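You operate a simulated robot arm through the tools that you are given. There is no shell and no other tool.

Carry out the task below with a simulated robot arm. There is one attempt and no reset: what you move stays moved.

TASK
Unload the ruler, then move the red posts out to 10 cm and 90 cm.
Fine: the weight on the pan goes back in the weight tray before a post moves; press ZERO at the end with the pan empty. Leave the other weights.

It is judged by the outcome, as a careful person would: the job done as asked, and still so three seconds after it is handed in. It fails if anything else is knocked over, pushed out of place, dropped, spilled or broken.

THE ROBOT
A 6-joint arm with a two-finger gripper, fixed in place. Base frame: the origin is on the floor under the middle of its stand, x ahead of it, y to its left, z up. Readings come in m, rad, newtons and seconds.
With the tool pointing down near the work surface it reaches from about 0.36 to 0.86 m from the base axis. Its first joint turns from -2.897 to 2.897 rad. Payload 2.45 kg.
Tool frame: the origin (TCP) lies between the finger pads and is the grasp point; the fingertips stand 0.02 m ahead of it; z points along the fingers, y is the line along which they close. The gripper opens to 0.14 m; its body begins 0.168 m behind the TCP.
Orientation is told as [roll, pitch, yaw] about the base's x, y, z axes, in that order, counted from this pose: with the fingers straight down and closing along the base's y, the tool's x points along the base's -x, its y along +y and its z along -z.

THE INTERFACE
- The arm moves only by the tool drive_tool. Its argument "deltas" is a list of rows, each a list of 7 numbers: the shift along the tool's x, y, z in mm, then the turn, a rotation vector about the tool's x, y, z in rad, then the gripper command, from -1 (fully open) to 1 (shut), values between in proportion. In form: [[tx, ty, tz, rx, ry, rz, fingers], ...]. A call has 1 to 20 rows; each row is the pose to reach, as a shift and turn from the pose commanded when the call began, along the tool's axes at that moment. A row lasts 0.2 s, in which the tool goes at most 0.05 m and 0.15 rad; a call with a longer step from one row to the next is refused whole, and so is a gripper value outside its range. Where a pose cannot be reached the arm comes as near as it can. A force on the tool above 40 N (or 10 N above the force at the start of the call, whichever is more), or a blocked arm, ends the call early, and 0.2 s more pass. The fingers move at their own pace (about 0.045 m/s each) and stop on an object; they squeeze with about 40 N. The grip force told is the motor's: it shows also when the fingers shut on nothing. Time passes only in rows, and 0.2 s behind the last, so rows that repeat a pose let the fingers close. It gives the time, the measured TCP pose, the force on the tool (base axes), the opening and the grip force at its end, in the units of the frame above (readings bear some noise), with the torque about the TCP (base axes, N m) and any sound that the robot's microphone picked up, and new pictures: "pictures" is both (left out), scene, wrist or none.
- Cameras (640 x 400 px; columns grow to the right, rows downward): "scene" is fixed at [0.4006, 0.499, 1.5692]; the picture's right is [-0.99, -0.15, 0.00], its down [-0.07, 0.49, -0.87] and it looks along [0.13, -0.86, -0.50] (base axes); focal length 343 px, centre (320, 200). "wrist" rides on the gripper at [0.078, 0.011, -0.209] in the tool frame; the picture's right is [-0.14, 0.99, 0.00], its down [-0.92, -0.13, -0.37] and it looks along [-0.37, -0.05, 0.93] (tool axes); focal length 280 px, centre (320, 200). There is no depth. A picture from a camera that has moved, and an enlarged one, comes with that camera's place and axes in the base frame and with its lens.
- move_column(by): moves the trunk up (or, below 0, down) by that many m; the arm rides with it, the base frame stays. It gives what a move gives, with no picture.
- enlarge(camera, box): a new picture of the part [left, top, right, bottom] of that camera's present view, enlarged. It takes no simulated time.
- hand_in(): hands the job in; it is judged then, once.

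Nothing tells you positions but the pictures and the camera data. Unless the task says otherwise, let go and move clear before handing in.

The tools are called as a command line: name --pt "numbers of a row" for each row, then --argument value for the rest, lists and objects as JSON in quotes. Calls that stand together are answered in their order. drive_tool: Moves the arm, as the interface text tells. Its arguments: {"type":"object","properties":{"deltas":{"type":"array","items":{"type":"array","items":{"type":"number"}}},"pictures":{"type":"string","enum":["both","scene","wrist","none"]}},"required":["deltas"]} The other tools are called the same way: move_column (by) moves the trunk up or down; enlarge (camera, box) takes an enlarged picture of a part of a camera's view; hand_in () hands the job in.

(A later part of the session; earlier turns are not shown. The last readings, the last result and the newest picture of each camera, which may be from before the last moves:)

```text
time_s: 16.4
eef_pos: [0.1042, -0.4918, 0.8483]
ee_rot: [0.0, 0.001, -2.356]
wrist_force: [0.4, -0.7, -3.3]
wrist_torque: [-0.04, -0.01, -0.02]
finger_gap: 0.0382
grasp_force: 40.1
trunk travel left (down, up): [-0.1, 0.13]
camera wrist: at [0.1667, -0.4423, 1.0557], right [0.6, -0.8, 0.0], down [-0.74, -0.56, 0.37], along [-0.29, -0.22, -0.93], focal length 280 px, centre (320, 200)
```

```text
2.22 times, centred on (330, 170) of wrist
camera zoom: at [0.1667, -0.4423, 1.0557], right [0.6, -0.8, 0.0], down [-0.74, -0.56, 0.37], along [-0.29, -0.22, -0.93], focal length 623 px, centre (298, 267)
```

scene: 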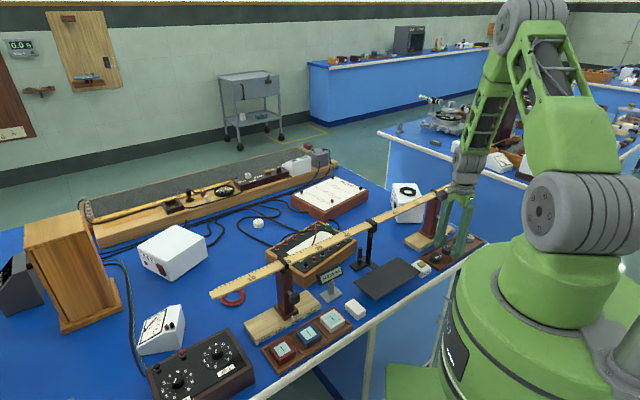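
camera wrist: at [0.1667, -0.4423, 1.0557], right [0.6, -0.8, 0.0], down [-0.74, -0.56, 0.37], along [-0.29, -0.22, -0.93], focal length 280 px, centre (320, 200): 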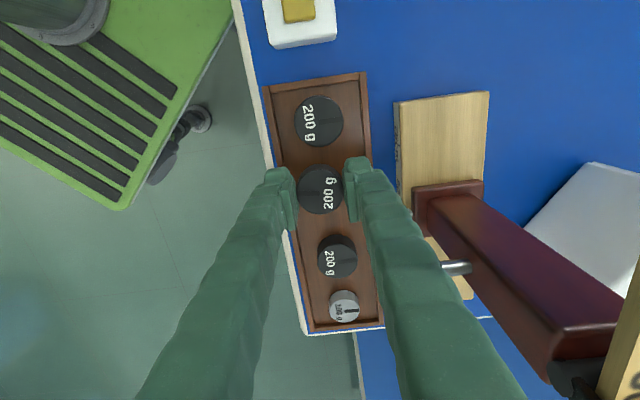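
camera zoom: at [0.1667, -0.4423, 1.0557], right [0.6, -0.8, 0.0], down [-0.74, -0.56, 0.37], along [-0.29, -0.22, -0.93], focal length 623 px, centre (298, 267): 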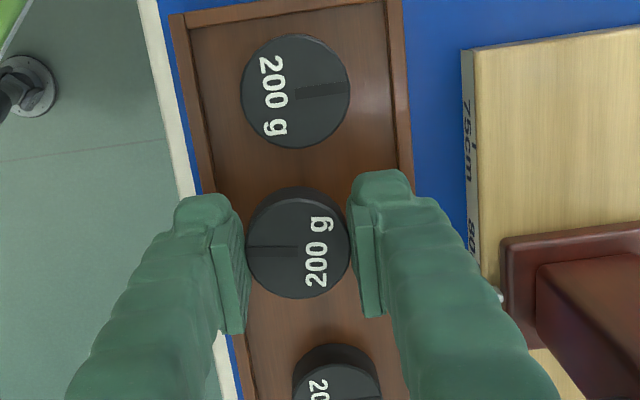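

drive_tool --pt "0 0 3 0 0 0 0.8" --pt "0 0 6 0 0 0 0.8" --pt "0 0 6 0 0 0 0.8" --pictures "scene"

enlarge --camera "scene" --box '[420, 210, 490, 265]'

```text
time_s: 17.2
eef_pos: [0.1053, -0.4911, 0.8435]
ee_rot: [0.001, 0.001, -2.357]
wrist_force: [-0.2, 0.0, -2.6]
wrist_torque: [-0.01, -0.02, 0.01]
finger_gap: 0.0382
grasp_force: 40.3
trunk travel left (down, up): [-0.1, 0.13]
```

scene: 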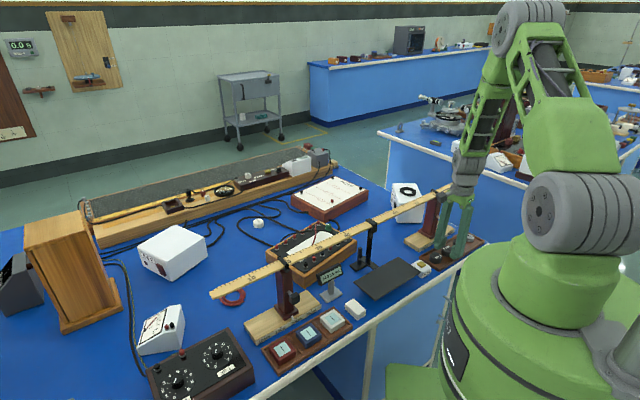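

```text
7.27 times, centred on (455, 238) of scene
camera zoom: at [0.4006, 0.499, 1.5692], right [-0.99, -0.15, 0.0], down [-0.07, 0.49, -0.87], along [0.13, -0.86, -0.5], focal length 2494 px, centre (-662, -73)
```

zoom: 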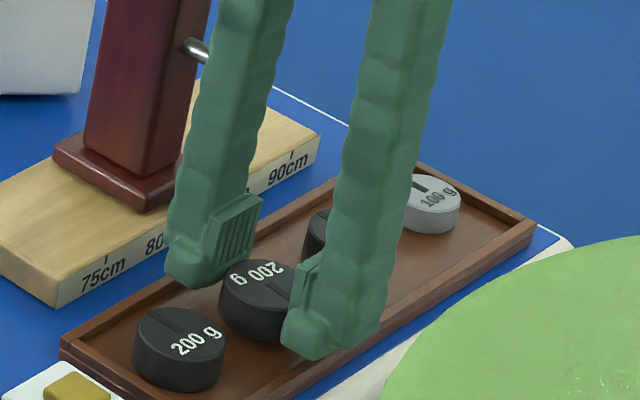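

drive_tool --pt "0 0 1 0 0 0 0.8" --pt "0 0 2 0 0 0 0.8" --pictures "none"

```text
time_s: 17.8
eef_pos: [0.1055, -0.491, 0.84]
ee_rot: [0.0, 0.0, -2.355]
wrist_force: [-0.5, -0.5, -2.2]
wrist_torque: [-0.01, 0.0, 0.01]
finger_gap: 0.0382
grasp_force: 40.1
trunk travel left (down, up): [-0.1, 0.13]
```

drive_tool --pt "0 0 1 0 0 0 0.8" --pt "0 0 2 0 0 0 0.8" --pictures "none"

```text
time_s: 18.4
eef_pos: [0.1043, -0.4918, 0.8382]
ee_rot: [0.0, 0.001, -2.356]
wrist_force: [-0.6, 0.7, -1.8]
wrist_torque: [0.01, 0.0, 0.04]
finger_gap: 0.0381
grasp_force: 40.2
trunk travel left (down, up): [-0.1, 0.13]
```

drive_tool --pt "0 0 1 0 0 0 0.8" --pt "0 0 1.5 0 0 0 0.8" --pictures "both"

enlarge --camera "scene" --box '[420, 210, 490, 265]'

enlarge --camera "wrist" --box '[250, 80, 410, 260]'

```text
time_s: 19.0
eef_pos: [0.1035, -0.4914, 0.8367]
ee_rot: [-0.001, 0.0, -2.356]
wrist_force: [-0.3, 0.4, -3.7]
wrist_torque: [-0.02, -0.03, 0.03]
finger_gap: 0.0378
grasp_force: 40.0
trunk travel left (down, up): [-0.1, 0.13]
camera wrist: at [0.167, -0.4421, 1.0444], right [0.6, -0.8, 0.0], down [-0.74, -0.56, 0.37], along [-0.29, -0.22, -0.93], focal length 280 px, centre (320, 200)
```

scene: 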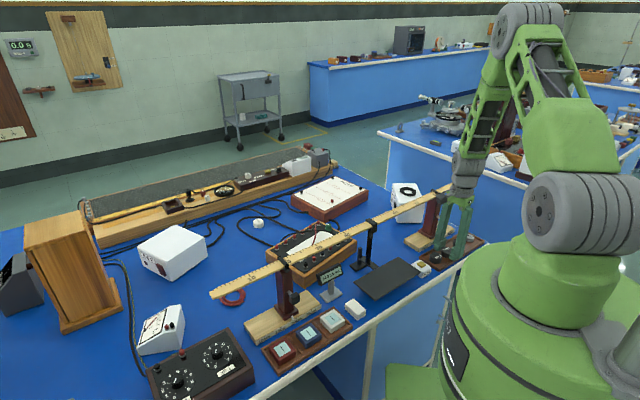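
wrist: 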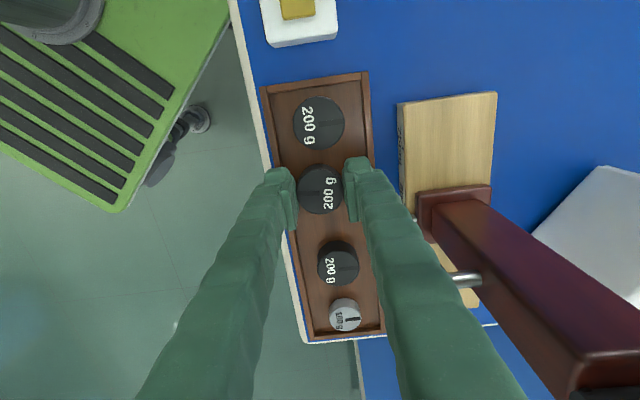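

```text
7.27 times, centred on (455, 238) of scene
camera zoom: at [0.4006, 0.499, 1.5692], right [-0.99, -0.15, 0.0], down [-0.07, 0.49, -0.87], along [0.13, -0.86, -0.5], focal length 2494 px, centre (-662, -73)
```

zoom: 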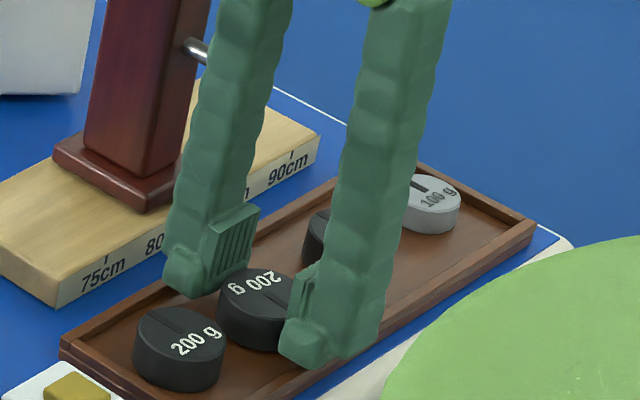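

```text
2.22 times, centred on (330, 170) of wrist
camera zoom: at [0.167, -0.4421, 1.0444], right [0.6, -0.8, 0.0], down [-0.74, -0.56, 0.37], along [-0.29, -0.22, -0.93], focal length 623 px, centre (298, 267)
```

zoom: 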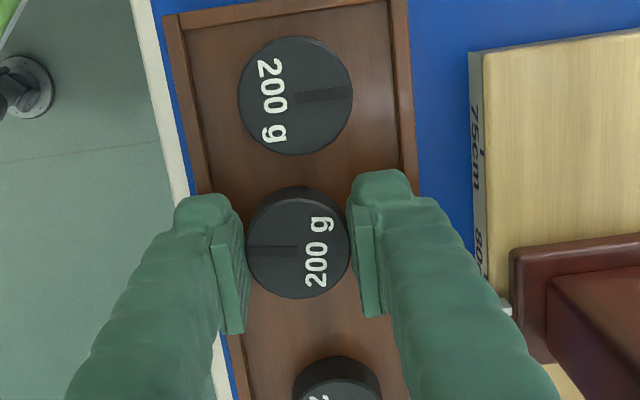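

drive_tool --pt "0 0 1 0 0 0 0.8" --pt "0 0 1 0 0 0 0.8" --pictures "none"

```text
time_s: 19.6
eef_pos: [0.105, -0.4917, 0.8361]
ee_rot: [-0.001, 0.0, -2.357]
wrist_force: [0.4, 0.4, -1.8]
wrist_torque: [-0.06, 0.0, -0.02]
finger_gap: 0.0381
grasp_force: 40.1
trunk travel left (down, up): [-0.1, 0.13]
```

drive_tool --pt "0 0 1 0 0 0 0.8" --pt "0 0 1.5 0 0 0 0.8" --pictures "none"

```text
time_s: 20.2
eef_pos: [0.1038, -0.4927, 0.835]
ee_rot: [0.001, 0.0, -2.357]
wrist_force: [-0.3, 1.2, 5.4]
wrist_torque: [0.1, -0.07, 0.04]
finger_gap: 0.0381
grasp_force: 39.1
trunk travel left (down, up): [-0.1, 0.13]
```

There is contact: the vertical force jumped to about +5 N. I'll check whether it's the weight on the tray floor or a fingertip on the rim.

enlarge --camera "scene" --box '[425, 225, 475, 262]'

enlarge --camera "wrist" --box '[260, 140, 380, 230]'

```text
10.81 times, centred on (450, 244) of scene
camera zoom: at [0.4006, 0.499, 1.5692], right [-0.99, -0.15, 0.0], down [-0.07, 0.49, -0.87], along [0.13, -0.86, -0.5], focal length 3707 px, centre (-1085, -270)
```

zoom: 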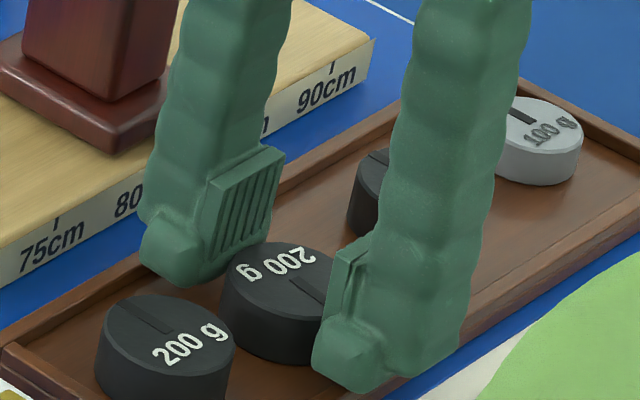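

```text
4.44 times, centred on (320, 185) of wrist
camera zoom: at [0.1669, -0.4419, 1.0421], right [0.6, -0.8, 0.0], down [-0.74, -0.56, 0.37], along [-0.29, -0.22, -0.93], focal length 1246 px, centre (320, 267)
```

zoom: 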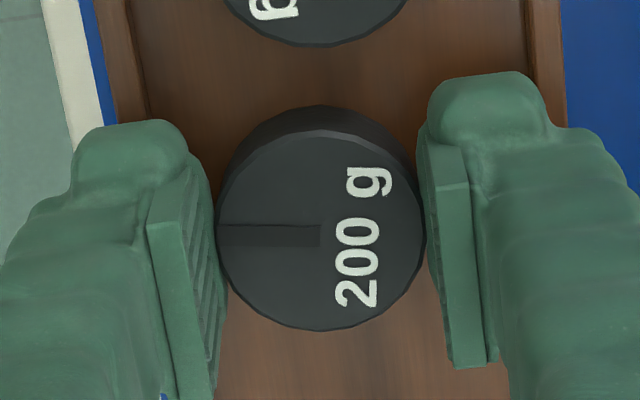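

The weight top is level with its neighbours, so it is resting on the tray floor. I'll open slightly and check it stays put.

drive_tool --pt "0 0 0 0 0 0 0.42" --pt "0 0 0 0 0 0 0.35" --pt "0 0 0 0 0 0 0.3" --pt "0 0 0 0 0 0 0.3" --pictures "none"

enlarge --camera "scene" --box '[425, 225, 475, 262]'

enlarge --camera "wrist" --box '[260, 140, 380, 230]'

```text
time_s: 21.2
eef_pos: [0.1057, -0.4911, 0.8349]
ee_rot: [-0.002, 0.0, -2.355]
wrist_force: [0.4, 0.2, 0.4]
wrist_torque: [0.01, 0.01, -0.02]
finger_gap: 0.049
grasp_force: 0.0
trunk travel left (down, up): [-0.1, 0.13]
```

```text
10.81 times, centred on (450, 244) of scene
camera zoom: at [0.4006, 0.499, 1.5692], right [-0.99, -0.15, 0.0], down [-0.07, 0.49, -0.87], along [0.13, -0.86, -0.5], focal length 3707 px, centre (-1085, -270)
```

zoom: 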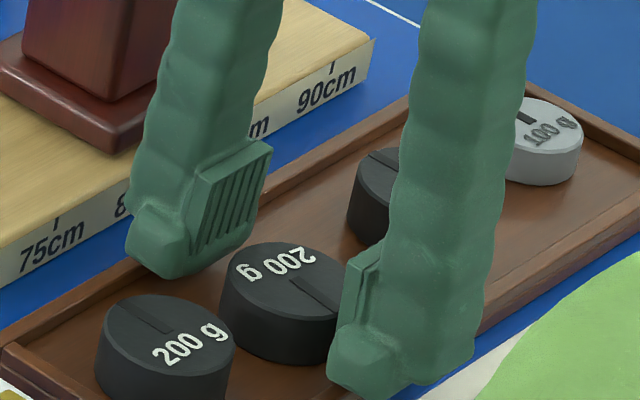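

```text
4.44 times, centred on (320, 185) of wrist
camera zoom: at [0.1669, -0.442, 1.0417], right [0.6, -0.8, 0.0], down [-0.74, -0.56, 0.37], along [-0.29, -0.22, -0.93], focal length 1246 px, centre (320, 267)
```

zoom: 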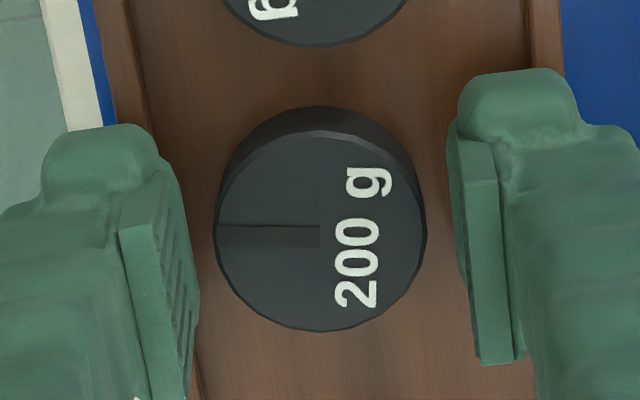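

The weight is resting freely in the tray. I'm lifting straight up and then looking at the post at the 80 cm end.

drive_tool --pt "0 0 -10 0 0 0 0.3" --pt "0 0 -40 0 0 0 0.3" --pt "0 0 -80 0 0 0 0.3" --pt "0 0 -120 0 0 0 0.3" --pt "0 0 -165 0 0 0 0.3" --pt "0 0 -210 0 0 0 0.3" --pt "0 0 -210 0 0 0 0.3" --pictures "both"

enlarge --camera "scene" --box '[395, 180, 495, 265]'

enlarge --camera "wrist" --box '[330, 120, 490, 260]'

```text
time_s: 22.8
eef_pos: [0.1041, -0.4906, 1.0454]
ee_rot: [0.0, 0.0, -2.357]
wrist_force: [0.4, 0.5, 0.5]
wrist_torque: [-0.04, 0.03, -0.01]
finger_gap: 0.0488
grasp_force: 0.0
trunk travel left (down, up): [-0.1, 0.13]
camera wrist: at [0.1669, -0.4415, 1.2523], right [0.6, -0.8, 0.0], down [-0.74, -0.56, 0.37], along [-0.29, -0.22, -0.93], focal length 280 px, centre (320, 200)
```

scene: 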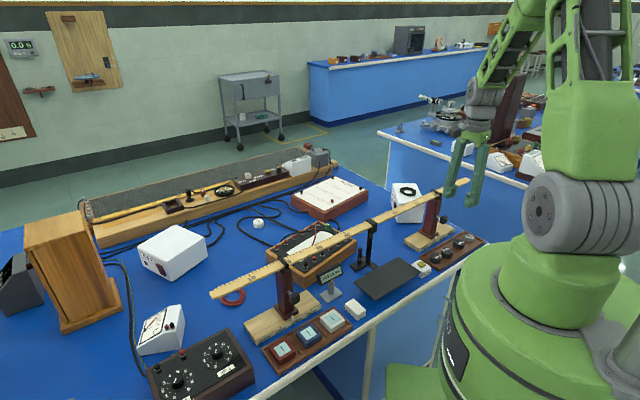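
wrist: 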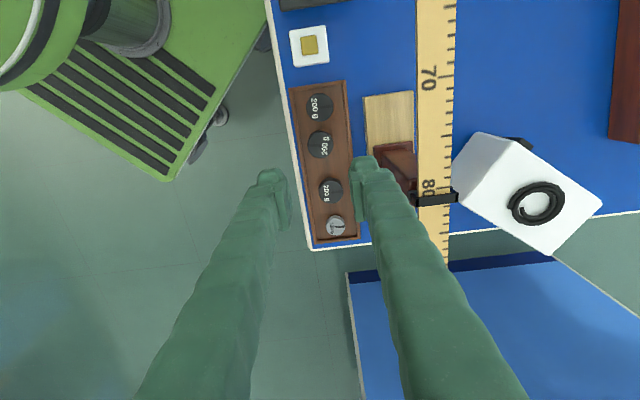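

```text
4.71 times, centred on (445, 222) of scene
camera zoom: at [0.4006, 0.499, 1.5692], right [-0.99, -0.15, 0.0], down [-0.07, 0.49, -0.87], along [0.13, -0.86, -0.5], focal length 1614 px, centre (-268, 94)
```

zoom: 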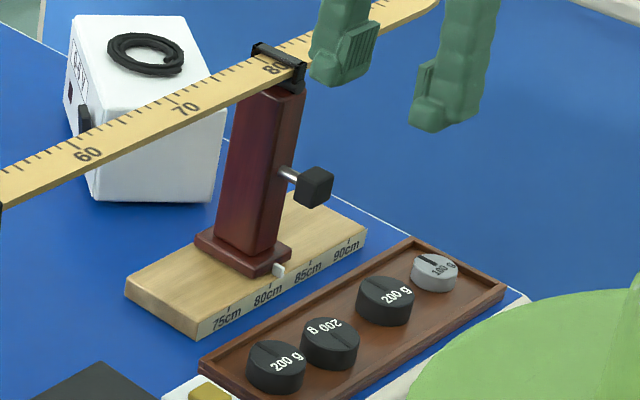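

```text
2.86 times, centred on (410, 190) of wrist
camera zoom: at [0.1669, -0.4415, 1.2523], right [0.6, -0.8, 0.0], down [-0.74, -0.56, 0.37], along [-0.29, -0.22, -0.93], focal length 801 px, centre (63, 229)
```

zoom: 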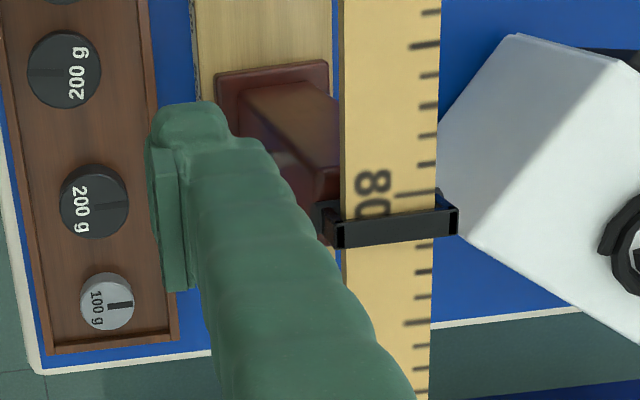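

The weight sits in the tray spot and nothing else has moved. Next I'll turn the gripper back so it closes along the ruler and position it above the knob of the 80 cm post to inspect it.

drive_tool --pt "-3 5 0 0 0 -0.14 0.1" --pt "-6 10 0 0 0 -0.28 0" --pt "-10 15 0 0 0 -0.42 0" --pt "-13 20 0 0 0 -0.56 0" --pt "-16 25 0 0 0 -0.7 0" --pt "-20 31 0 0 0 -0.84 0" --pt "-24 37 0 0 0 -0.98 0" --pt "-27 43 0 0 0 -1.12 0" --pt "-30 48 0 0 0 -1.26 0" --pt "-34 54 0 0 0 -1.4 0" --pt "-37 60 0 0 0 -1.5 0" --pt "-38 61.5 0 0 0 -1.571 0" --pt "-38 61.5 0 0 0 -1.571 0" --pictures "both"

enlarge --camera "wrist" --box '[220, 80, 420, 240]'

enlarge --camera "scene" --box '[395, 180, 495, 265]'

```text
time_s: 25.6
eef_pos: [0.1208, -0.5623, 1.045]
ee_rot: [0.0, -0.002, -0.785]
wrist_force: [0.0, 0.2, -0.9]
wrist_torque: [0.03, 0.01, -0.01]
finger_gap: 0.0702
grasp_force: 0.0
trunk travel left (down, up): [-0.1, 0.13]
camera wrist: at [0.0729, -0.4972, 1.2516], right [0.8, 0.6, 0.0], down [0.56, -0.74, 0.37], along [0.22, -0.29, -0.93], focal length 280 px, centre (320, 200)
```

scene: 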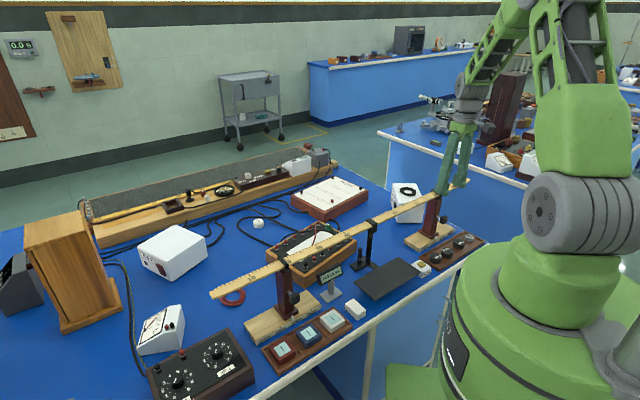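
wrist: 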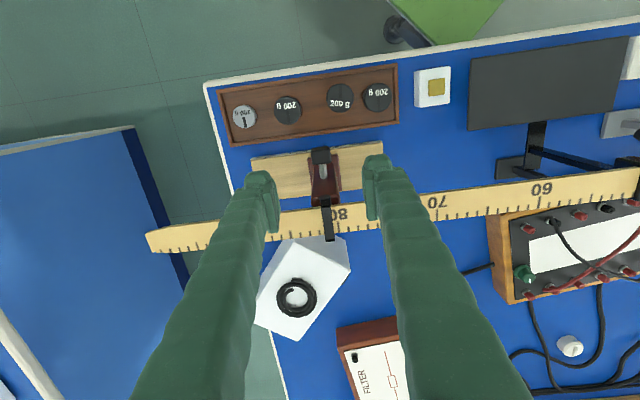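

```text
2.50 times, centred on (320, 160) of wrist
camera zoom: at [0.0729, -0.4972, 1.2516], right [0.8, 0.6, 0.0], down [0.56, -0.74, 0.37], along [0.22, -0.29, -0.93], focal length 701 px, centre (320, 300)
```

zoom: 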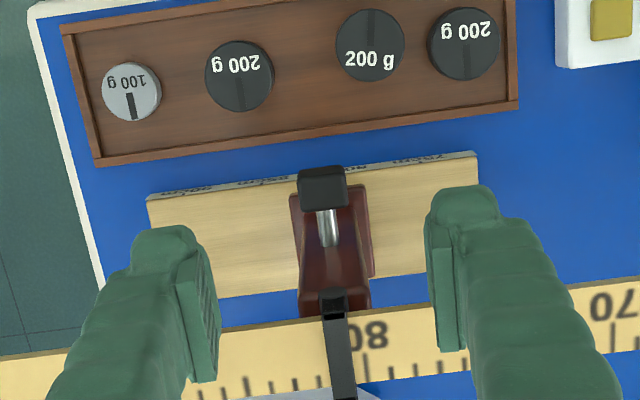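

```text
4.71 times, centred on (445, 222) of scene
camera zoom: at [0.4006, 0.499, 1.5692], right [-0.99, -0.15, 0.0], down [-0.07, 0.49, -0.87], along [0.13, -0.86, -0.5], focal length 1614 px, centre (-268, 94)
```

zoom: 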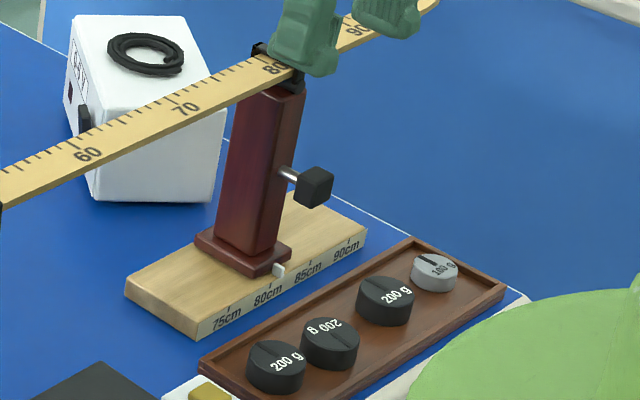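

drive_tool --pt "3 0 20 0 0 0 0" --pt "3 0 45 0 0 0 0" --pt "3 0 70 0 0 0 0" --pt "3 0 90 0 0 0 0" --pt "3 0 105 0 0 0 0" --pt "3 0 105 0 0 0 0" --pictures "both"

enlarge --camera "wrist" --box '[240, 100, 400, 220]'

enlarge --camera "scene" --box '[395, 180, 495, 265]'

```text
time_s: 27.0
eef_pos: [0.1191, -0.5602, 0.938]
ee_rot: [0.001, 0.001, -0.784]
wrist_force: [0.2, -0.2, 0.2]
wrist_torque: [0.01, 0.04, -0.02]
finger_gap: 0.07
grasp_force: 0.1
trunk travel left (down, up): [-0.1, 0.13]
camera wrist: at [0.0703, -0.4949, 1.1461], right [0.8, 0.6, 0.0], down [0.56, -0.74, 0.37], along [0.22, -0.29, -0.93], focal length 280 px, centre (320, 200)
```

scene: 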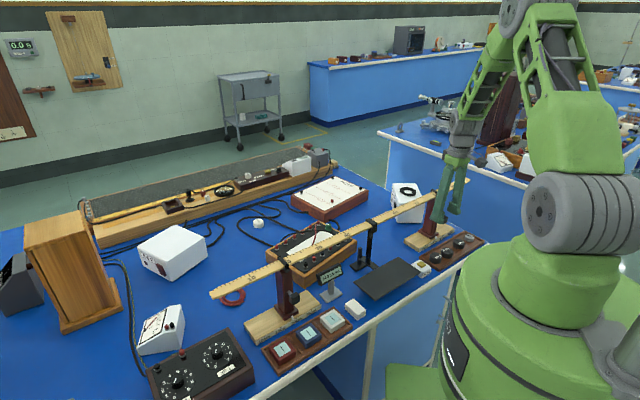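
wrist: 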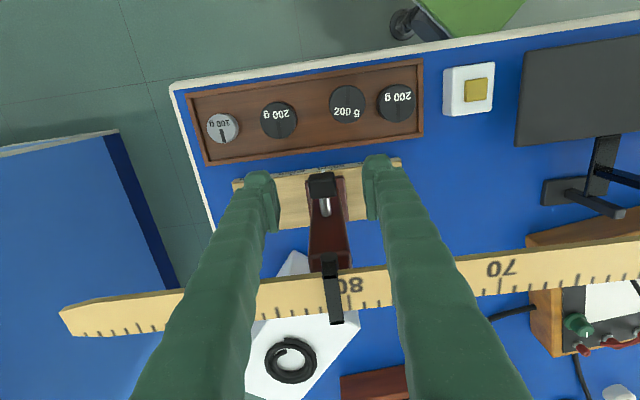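

```text
3.33 times, centred on (320, 160) of wrist
camera zoom: at [0.0703, -0.4949, 1.1461], right [0.8, 0.6, 0.0], down [0.56, -0.74, 0.37], along [0.22, -0.29, -0.93], focal length 935 px, centre (320, 333)
```

zoom: 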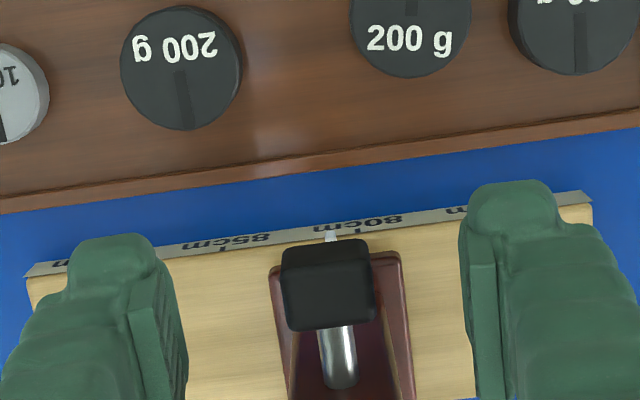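

```text
4.71 times, centred on (445, 222) of scene
camera zoom: at [0.4006, 0.499, 1.5692], right [-0.99, -0.15, 0.0], down [-0.07, 0.49, -0.87], along [0.13, -0.86, -0.5], focal length 1614 px, centre (-268, 94)
```

zoom: 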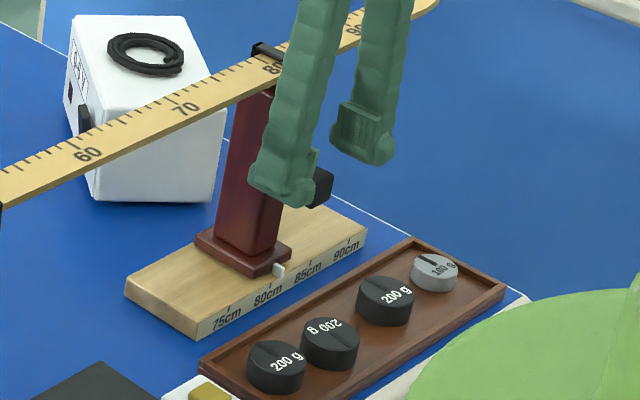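

drive_tool --pt "1 3 10 0 0 0 0" --pt "1 3 22 0 0 0 0" --pt "1 3 32 0 0 0 0" --pt "1 3 32 0 0 0 0" --pictures "both"

enlarge --camera "wrist" --box '[240, 100, 400, 220]'

enlarge --camera "scene" --box '[405, 190, 475, 260]'

```text
time_s: 28.0
eef_pos: [0.1209, -0.5579, 0.9066]
ee_rot: [0.001, 0.001, -0.785]
wrist_force: [0.2, 0.6, 0.2]
wrist_torque: [0.0, 0.0, 0.01]
finger_gap: 0.07
grasp_force: 0.1
trunk travel left (down, up): [-0.1, 0.13]
camera wrist: at [0.072, -0.4921, 1.1144], right [0.8, 0.6, 0.0], down [0.56, -0.74, 0.37], along [0.22, -0.29, -0.93], focal length 280 px, centre (320, 200)
```

scene: 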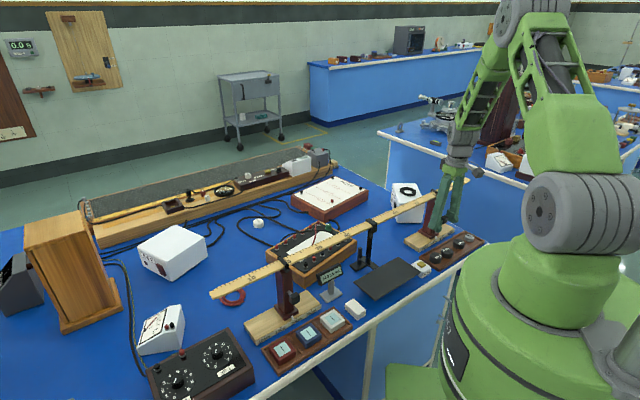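
wrist: 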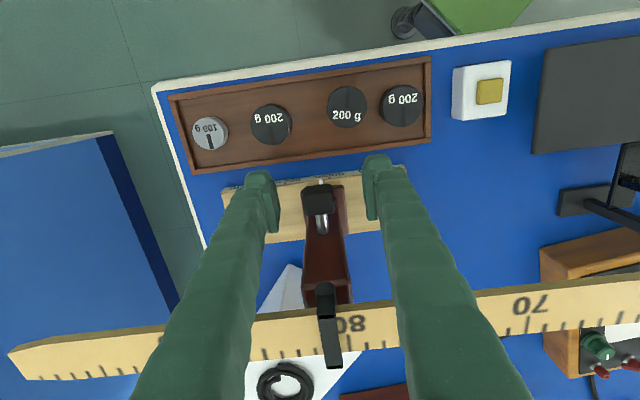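

```text
3.33 times, centred on (320, 160) of wrist
camera zoom: at [0.072, -0.4921, 1.1144], right [0.8, 0.6, 0.0], down [0.56, -0.74, 0.37], along [0.22, -0.29, -0.93], focal length 935 px, centre (320, 333)
```

zoom: 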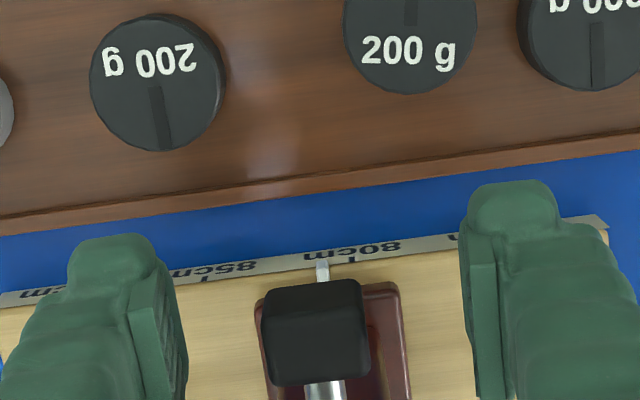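

```text
5.71 times, centred on (440, 225) of scene
camera zoom: at [0.4006, 0.499, 1.5692], right [-0.99, -0.15, 0.0], down [-0.07, 0.49, -0.87], along [0.13, -0.86, -0.5], focal length 1959 px, centre (-366, 57)
```

zoom: 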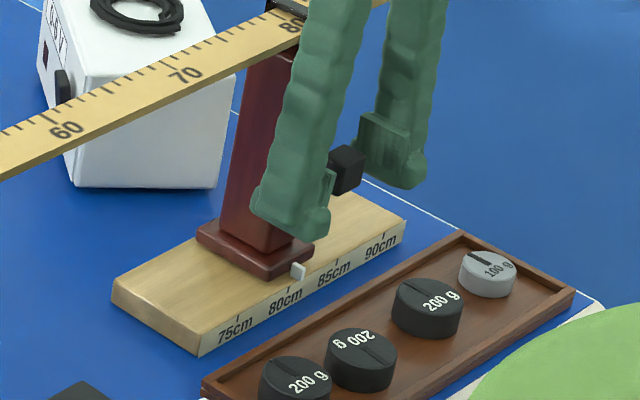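

Knob is centred between the fingers. Closing gently on it.

drive_tool --pt "0 0 0 0 0 0 0.2" --pt "0 0 0 0 0 0 0.4" --pt "0 0 0 0 0 0 0.55" --pt "0 0 0 0 0 0 0.7" --pt "0 0 0 0 0 0 0.9" --pt "0 0 0 0 0 0 0.9" --pictures "both"

enlarge --camera "wrist" --box '[240, 120, 400, 220]'

enlarge --camera "scene" --box '[405, 190, 475, 260]'

```text
time_s: 29.4
eef_pos: [0.1211, -0.5582, 0.9071]
ee_rot: [0.001, 0.0, -0.785]
wrist_force: [-1.5, -0.7, -1.2]
wrist_torque: [-0.04, -0.01, 0.0]
finger_gap: 0.0229
grasp_force: 44.7
trunk travel left (down, up): [-0.1, 0.13]
camera wrist: at [0.0718, -0.4922, 1.1144], right [0.8, 0.6, 0.0], down [0.56, -0.74, 0.37], along [0.22, -0.29, -0.93], focal length 280 px, centre (320, 200)
```

scene: 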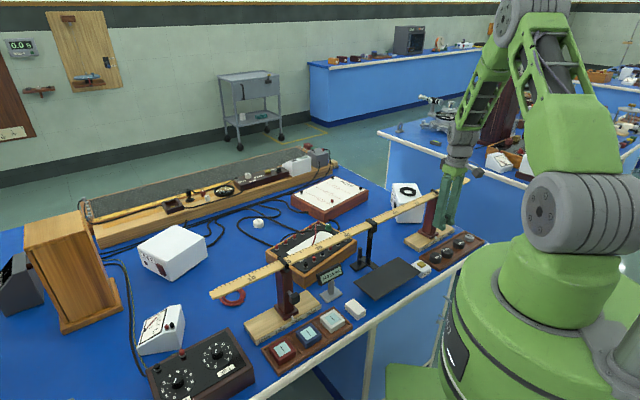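
wrist: 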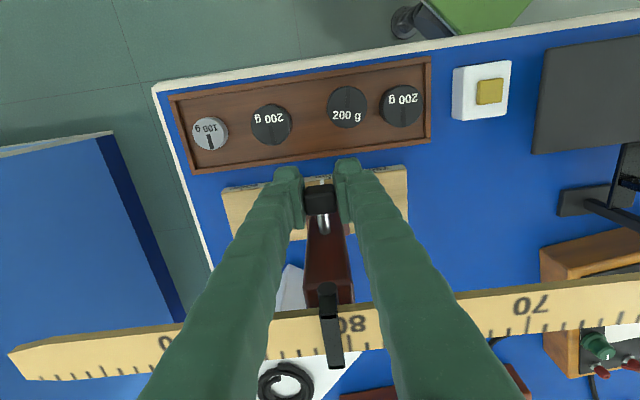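

```text
4.00 times, centred on (320, 170) of wrist
camera zoom: at [0.0718, -0.4922, 1.1144], right [0.8, 0.6, 0.0], down [0.56, -0.74, 0.37], along [0.22, -0.29, -0.93], focal length 1122 px, centre (320, 320)
```

zoom: 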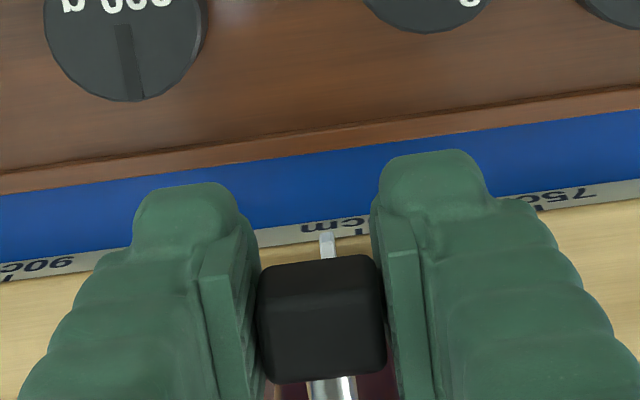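

```text
5.71 times, centred on (440, 225) of scene
camera zoom: at [0.4006, 0.499, 1.5692], right [-0.99, -0.15, 0.0], down [-0.07, 0.49, -0.87], along [0.13, -0.86, -0.5], focal length 1959 px, centre (-366, 57)
```

zoom: 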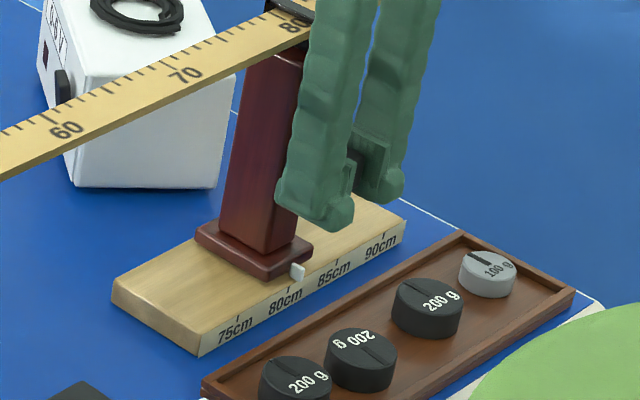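

The knob is gripped at 22.9 mm. I'll test with a small outward slide of 6 mm toward 90 cm.

drive_tool --pt "0 -2 0 0 0 0 0.9" --pt "0 -4 0 0 0 0 0.9" --pt "0 -6 0 0 0 0 0.9" --pt "0 -6 0 0 0 0 0.9" --pictures "both"

enlarge --camera "scene" --box '[405, 190, 475, 260]'

enlarge --camera "wrist" --box '[240, 120, 400, 220]'

```text
time_s: 30.4
eef_pos: [0.1159, -0.561, 0.9062]
ee_rot: [0.0, 0.0, -0.784]
wrist_force: [0.9, 2.4, -3.0]
wrist_torque: [-0.05, 0.03, -0.01]
finger_gap: 0.0227
grasp_force: 45.1
trunk travel left (down, up): [-0.1, 0.13]
camera wrist: at [0.0677, -0.4965, 1.1144], right [0.8, 0.6, 0.0], down [0.56, -0.74, 0.37], along [0.22, -0.29, -0.93], focal length 280 px, centre (320, 200)
```

scene: 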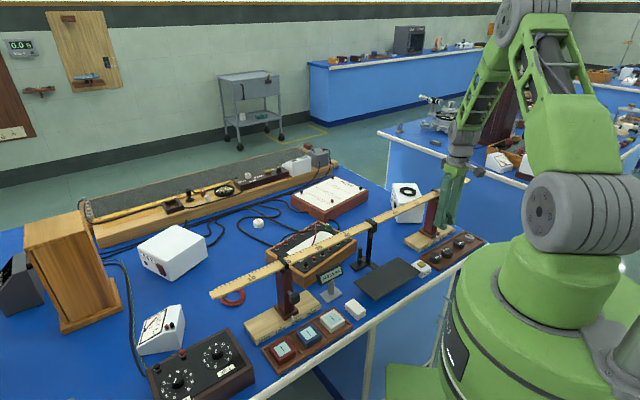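
wrist: 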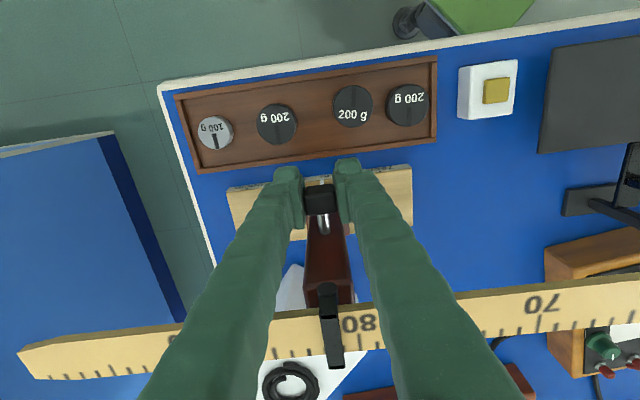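

```text
5.71 times, centred on (440, 225) of scene
camera zoom: at [0.4006, 0.499, 1.5692], right [-0.99, -0.15, 0.0], down [-0.07, 0.49, -0.87], along [0.13, -0.86, -0.5], focal length 1959 px, centre (-366, 57)
```

zoom: 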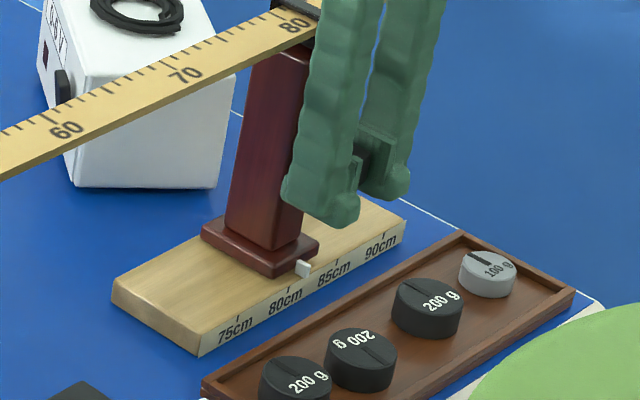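

```text
4.00 times, centred on (320, 170) of wrist
camera zoom: at [0.0677, -0.4965, 1.1144], right [0.8, 0.6, 0.0], down [0.56, -0.74, 0.37], along [0.22, -0.29, -0.93], focal length 1122 px, centre (320, 320)
```

zoom: 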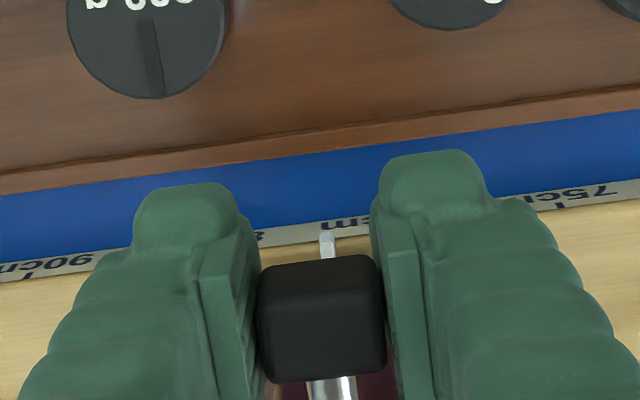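

The post slides easily on its block, with only about 3 N of force, and the block and ruler stay put. I'll read the scale closely.

enlarge --camera "scene" --box '[425, 225, 465, 255]'

enlarge --camera "wrist" --box '[230, 160, 410, 200]'

```text
13.33 times, centred on (445, 240) of scene
camera zoom: at [0.4006, 0.499, 1.5692], right [-0.99, -0.15, 0.0], down [-0.07, 0.49, -0.87], along [0.13, -0.86, -0.5], focal length 4572 px, centre (-1347, -333)
```

zoom: 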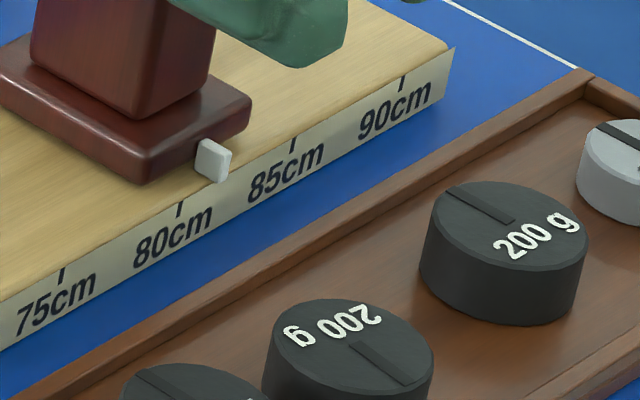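

```text
3.56 times, centred on (320, 180) of wrist
camera zoom: at [0.0677, -0.4965, 1.1144], right [0.8, 0.6, 0.0], down [0.56, -0.74, 0.37], along [0.22, -0.29, -0.93], focal length 997 px, centre (320, 271)
```

zoom: 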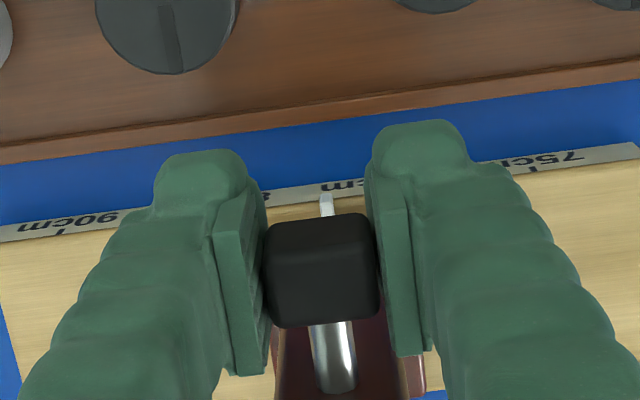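

drive_tool --pt "0 -4 0 0 0 0 0.9" --pt "0 -10 0 0 0 0 0.9" --pt "0 -16 0 0 0 0 0.9" --pt "0 -22 0 0 0 0 0.9" --pt "0 -28 0 0 0 0 0.9" --pt "0 -34 0 0 0 0 0.9" --pt "0 -38 0 0 0 0 0.9" --pt "0 -40 0 0 0 0 0.9" --pt "0 -40 0 0 0 0 0.9" --pictures "both"

enlarge --camera "scene" --box '[405, 190, 475, 260]'

enlarge --camera "wrist" --box '[240, 120, 400, 220]'

```text
time_s: 32.4
eef_pos: [0.0878, -0.5885, 0.9065]
ee_rot: [0.002, 0.002, -0.785]
wrist_force: [-1.9, 4.2, -15.0]
wrist_torque: [0.05, 0.07, 0.0]
finger_gap: 0.0227
grasp_force: 45.2
trunk travel left (down, up): [-0.1, 0.13]
camera wrist: at [0.0395, -0.5249, 1.1144], right [0.8, 0.6, 0.0], down [0.56, -0.74, 0.37], along [0.22, -0.29, -0.93], focal length 280 px, centre (320, 200)
```

scene: 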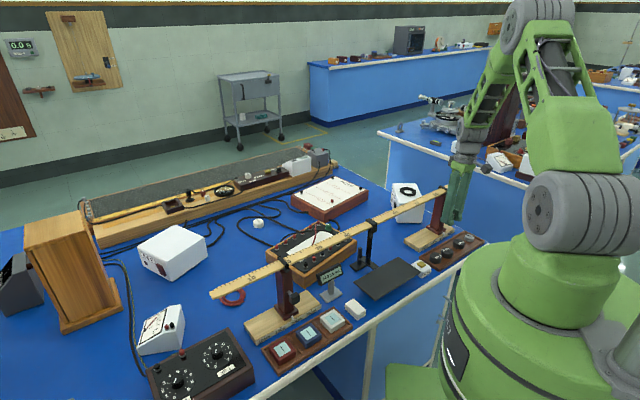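
wrist: 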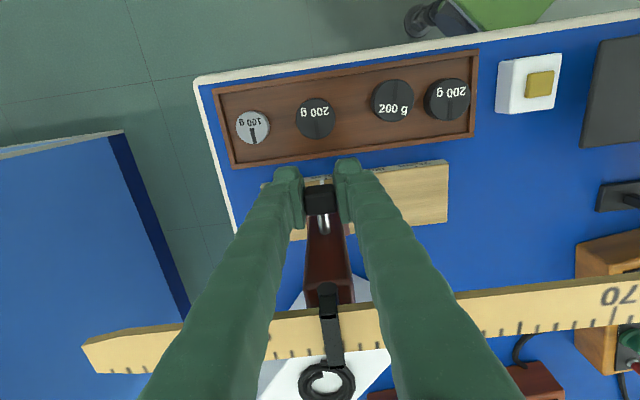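

```text
5.71 times, centred on (440, 225) of scene
camera zoom: at [0.4006, 0.499, 1.5692], right [-0.99, -0.15, 0.0], down [-0.07, 0.49, -0.87], along [0.13, -0.86, -0.5], focal length 1959 px, centre (-366, 57)
```

zoom: 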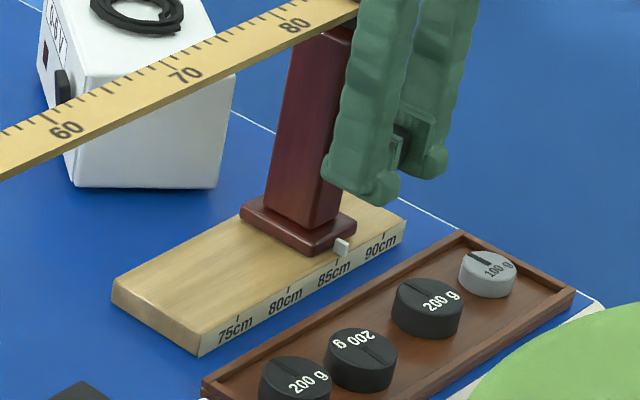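

```text
4.00 times, centred on (320, 170) of wrist
camera zoom: at [0.0395, -0.5249, 1.1144], right [0.8, 0.6, 0.0], down [0.56, -0.74, 0.37], along [0.22, -0.29, -0.93], focal length 1122 px, centre (320, 320)
```

zoom: 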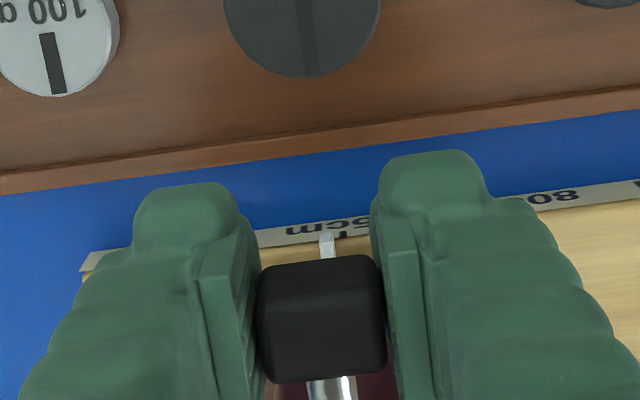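

The vertical force has built up to -15 N, so I'll ease the tool down slightly to relieve the knob before going on.

drive_tool --pt "0 0 0.7 0 0 0 0.9" --pt "0 0 0.7 0 0 0 0.9" --pictures "none"

```text
time_s: 33.0
eef_pos: [0.0879, -0.5899, 0.9066]
ee_rot: [0.001, 0.0, -0.786]
wrist_force: [-2.8, 6.6, -8.4]
wrist_torque: [0.32, 0.24, -0.02]
finger_gap: 0.0231
grasp_force: 45.3
trunk travel left (down, up): [-0.1, 0.13]
```

drive_tool --pt "0.6 0 0.8 0 0 0 0.9" --pt "0.6 0 0.8 0 0 0 0.9" --pictures "none"

```text
time_s: 33.6
eef_pos: [0.0873, -0.59, 0.9064]
ee_rot: [-0.002, -0.002, -0.785]
wrist_force: [-0.4, 4.4, 0.5]
wrist_torque: [0.32, 0.29, 0.02]
finger_gap: 0.0226
grasp_force: 44.9
trunk travel left (down, up): [-0.1, 0.13]
```

drive_tool --pt "0 -5 0.1 0 0 0 0.9" --pt "0.1 -11 0.3 0 0 0 0.9" --pt "0.2 -17 0.5 0 0 0 0.9" --pt "0.3 -23 0.7 0 0 0 0.9" --pt "0.4 -29 0.9 0 0 0 0.9" --pt "0.5 -35 1.1 0 0 0 0.9" --pt "0.5 -38 1.2 0 0 0 0.9" --pt "0.5 -40 1.2 0 0 0 0.9" --pt "0.5 -40 1.2 0 0 0 0.9" --pictures "both"

enlarge --camera "scene" --box '[425, 220, 475, 255]'

enlarge --camera "wrist" --box '[280, 160, 360, 210]'

```text
time_s: 35.6
eef_pos: [0.0603, -0.616, 0.9023]
ee_rot: [0.003, 0.002, -0.785]
wrist_force: [4.7, -2.1, -5.6]
wrist_torque: [-0.47, -0.37, 0.09]
finger_gap: 0.0198
grasp_force: 45.0
trunk travel left (down, up): [-0.1, 0.13]
camera wrist: at [0.0114, -0.5522, 1.1102], right [0.8, 0.6, 0.0], down [0.56, -0.74, 0.37], along [0.22, -0.29, -0.93], focal length 280 px, centre (320, 200)
```

scene: 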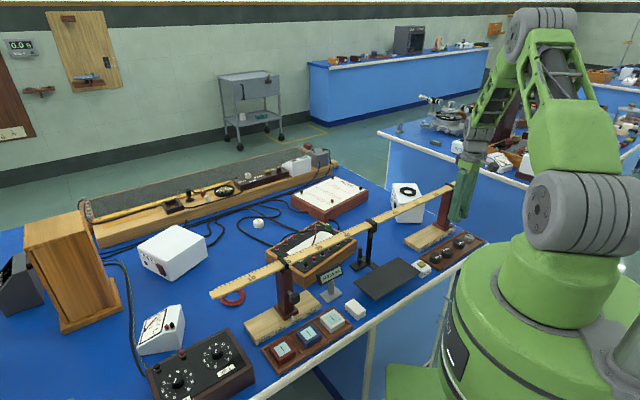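
wrist: 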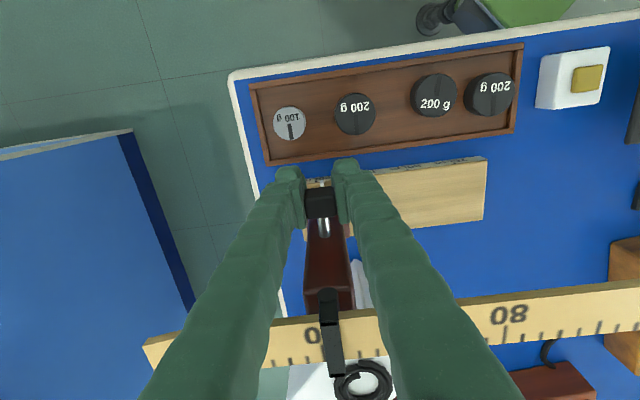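

```text
11.43 times, centred on (450, 238) of scene
camera zoom: at [0.4006, 0.499, 1.5692], right [-0.99, -0.15, 0.0], down [-0.07, 0.49, -0.87], along [0.13, -0.86, -0.5], focal length 3919 px, centre (-1166, -229)
```

zoom: 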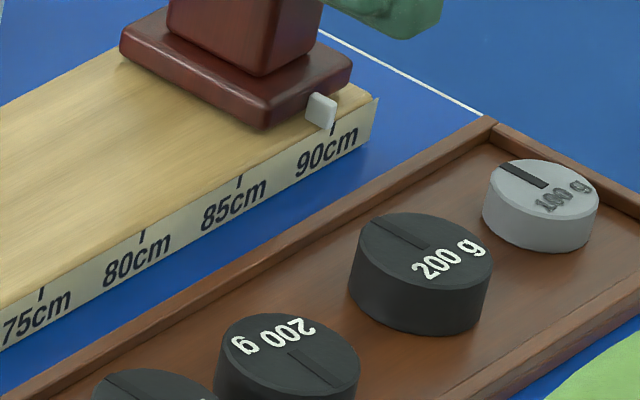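

```text
8.00 times, centred on (320, 185) of wrist
camera zoom: at [0.0114, -0.5522, 1.1102], right [0.8, 0.6, 0.0], down [0.56, -0.74, 0.37], along [0.22, -0.29, -0.93], focal length 2243 px, centre (320, 320)
```

zoom: 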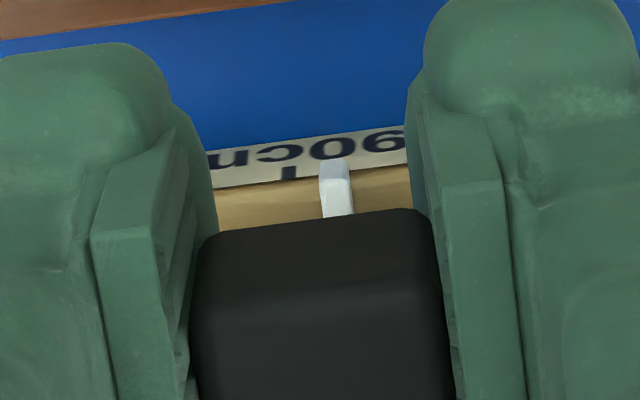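

The post is now near 89.4 cm. The finger gap shrank from 22.9 to 19.8 mm, so I'll check the grip and the knob before the final few millimetres.

enlarge --camera "scene" --box '[435, 170, 485, 235]'

enlarge --camera "wrist" --box '[270, 160, 370, 300]'

```text
6.15 times, centred on (460, 202) of scene
camera zoom: at [0.4006, 0.499, 1.5692], right [-0.99, -0.15, 0.0], down [-0.07, 0.49, -0.87], along [0.13, -0.86, -0.5], focal length 2110 px, centre (-542, 185)
```

zoom: 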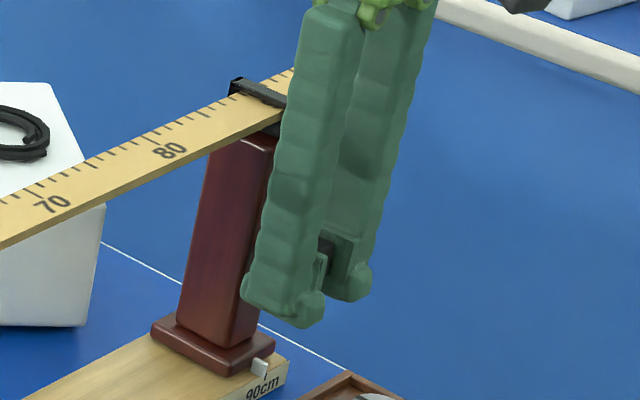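

```text
2.86 times, centred on (320, 230) of wrist
camera zoom: at [0.0114, -0.5522, 1.1102], right [0.8, 0.6, 0.0], down [0.56, -0.74, 0.37], along [0.22, -0.29, -0.93], focal length 801 px, centre (320, 114)
```

zoom: 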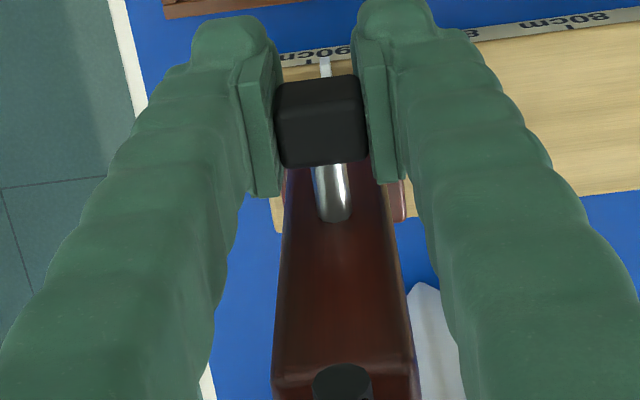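

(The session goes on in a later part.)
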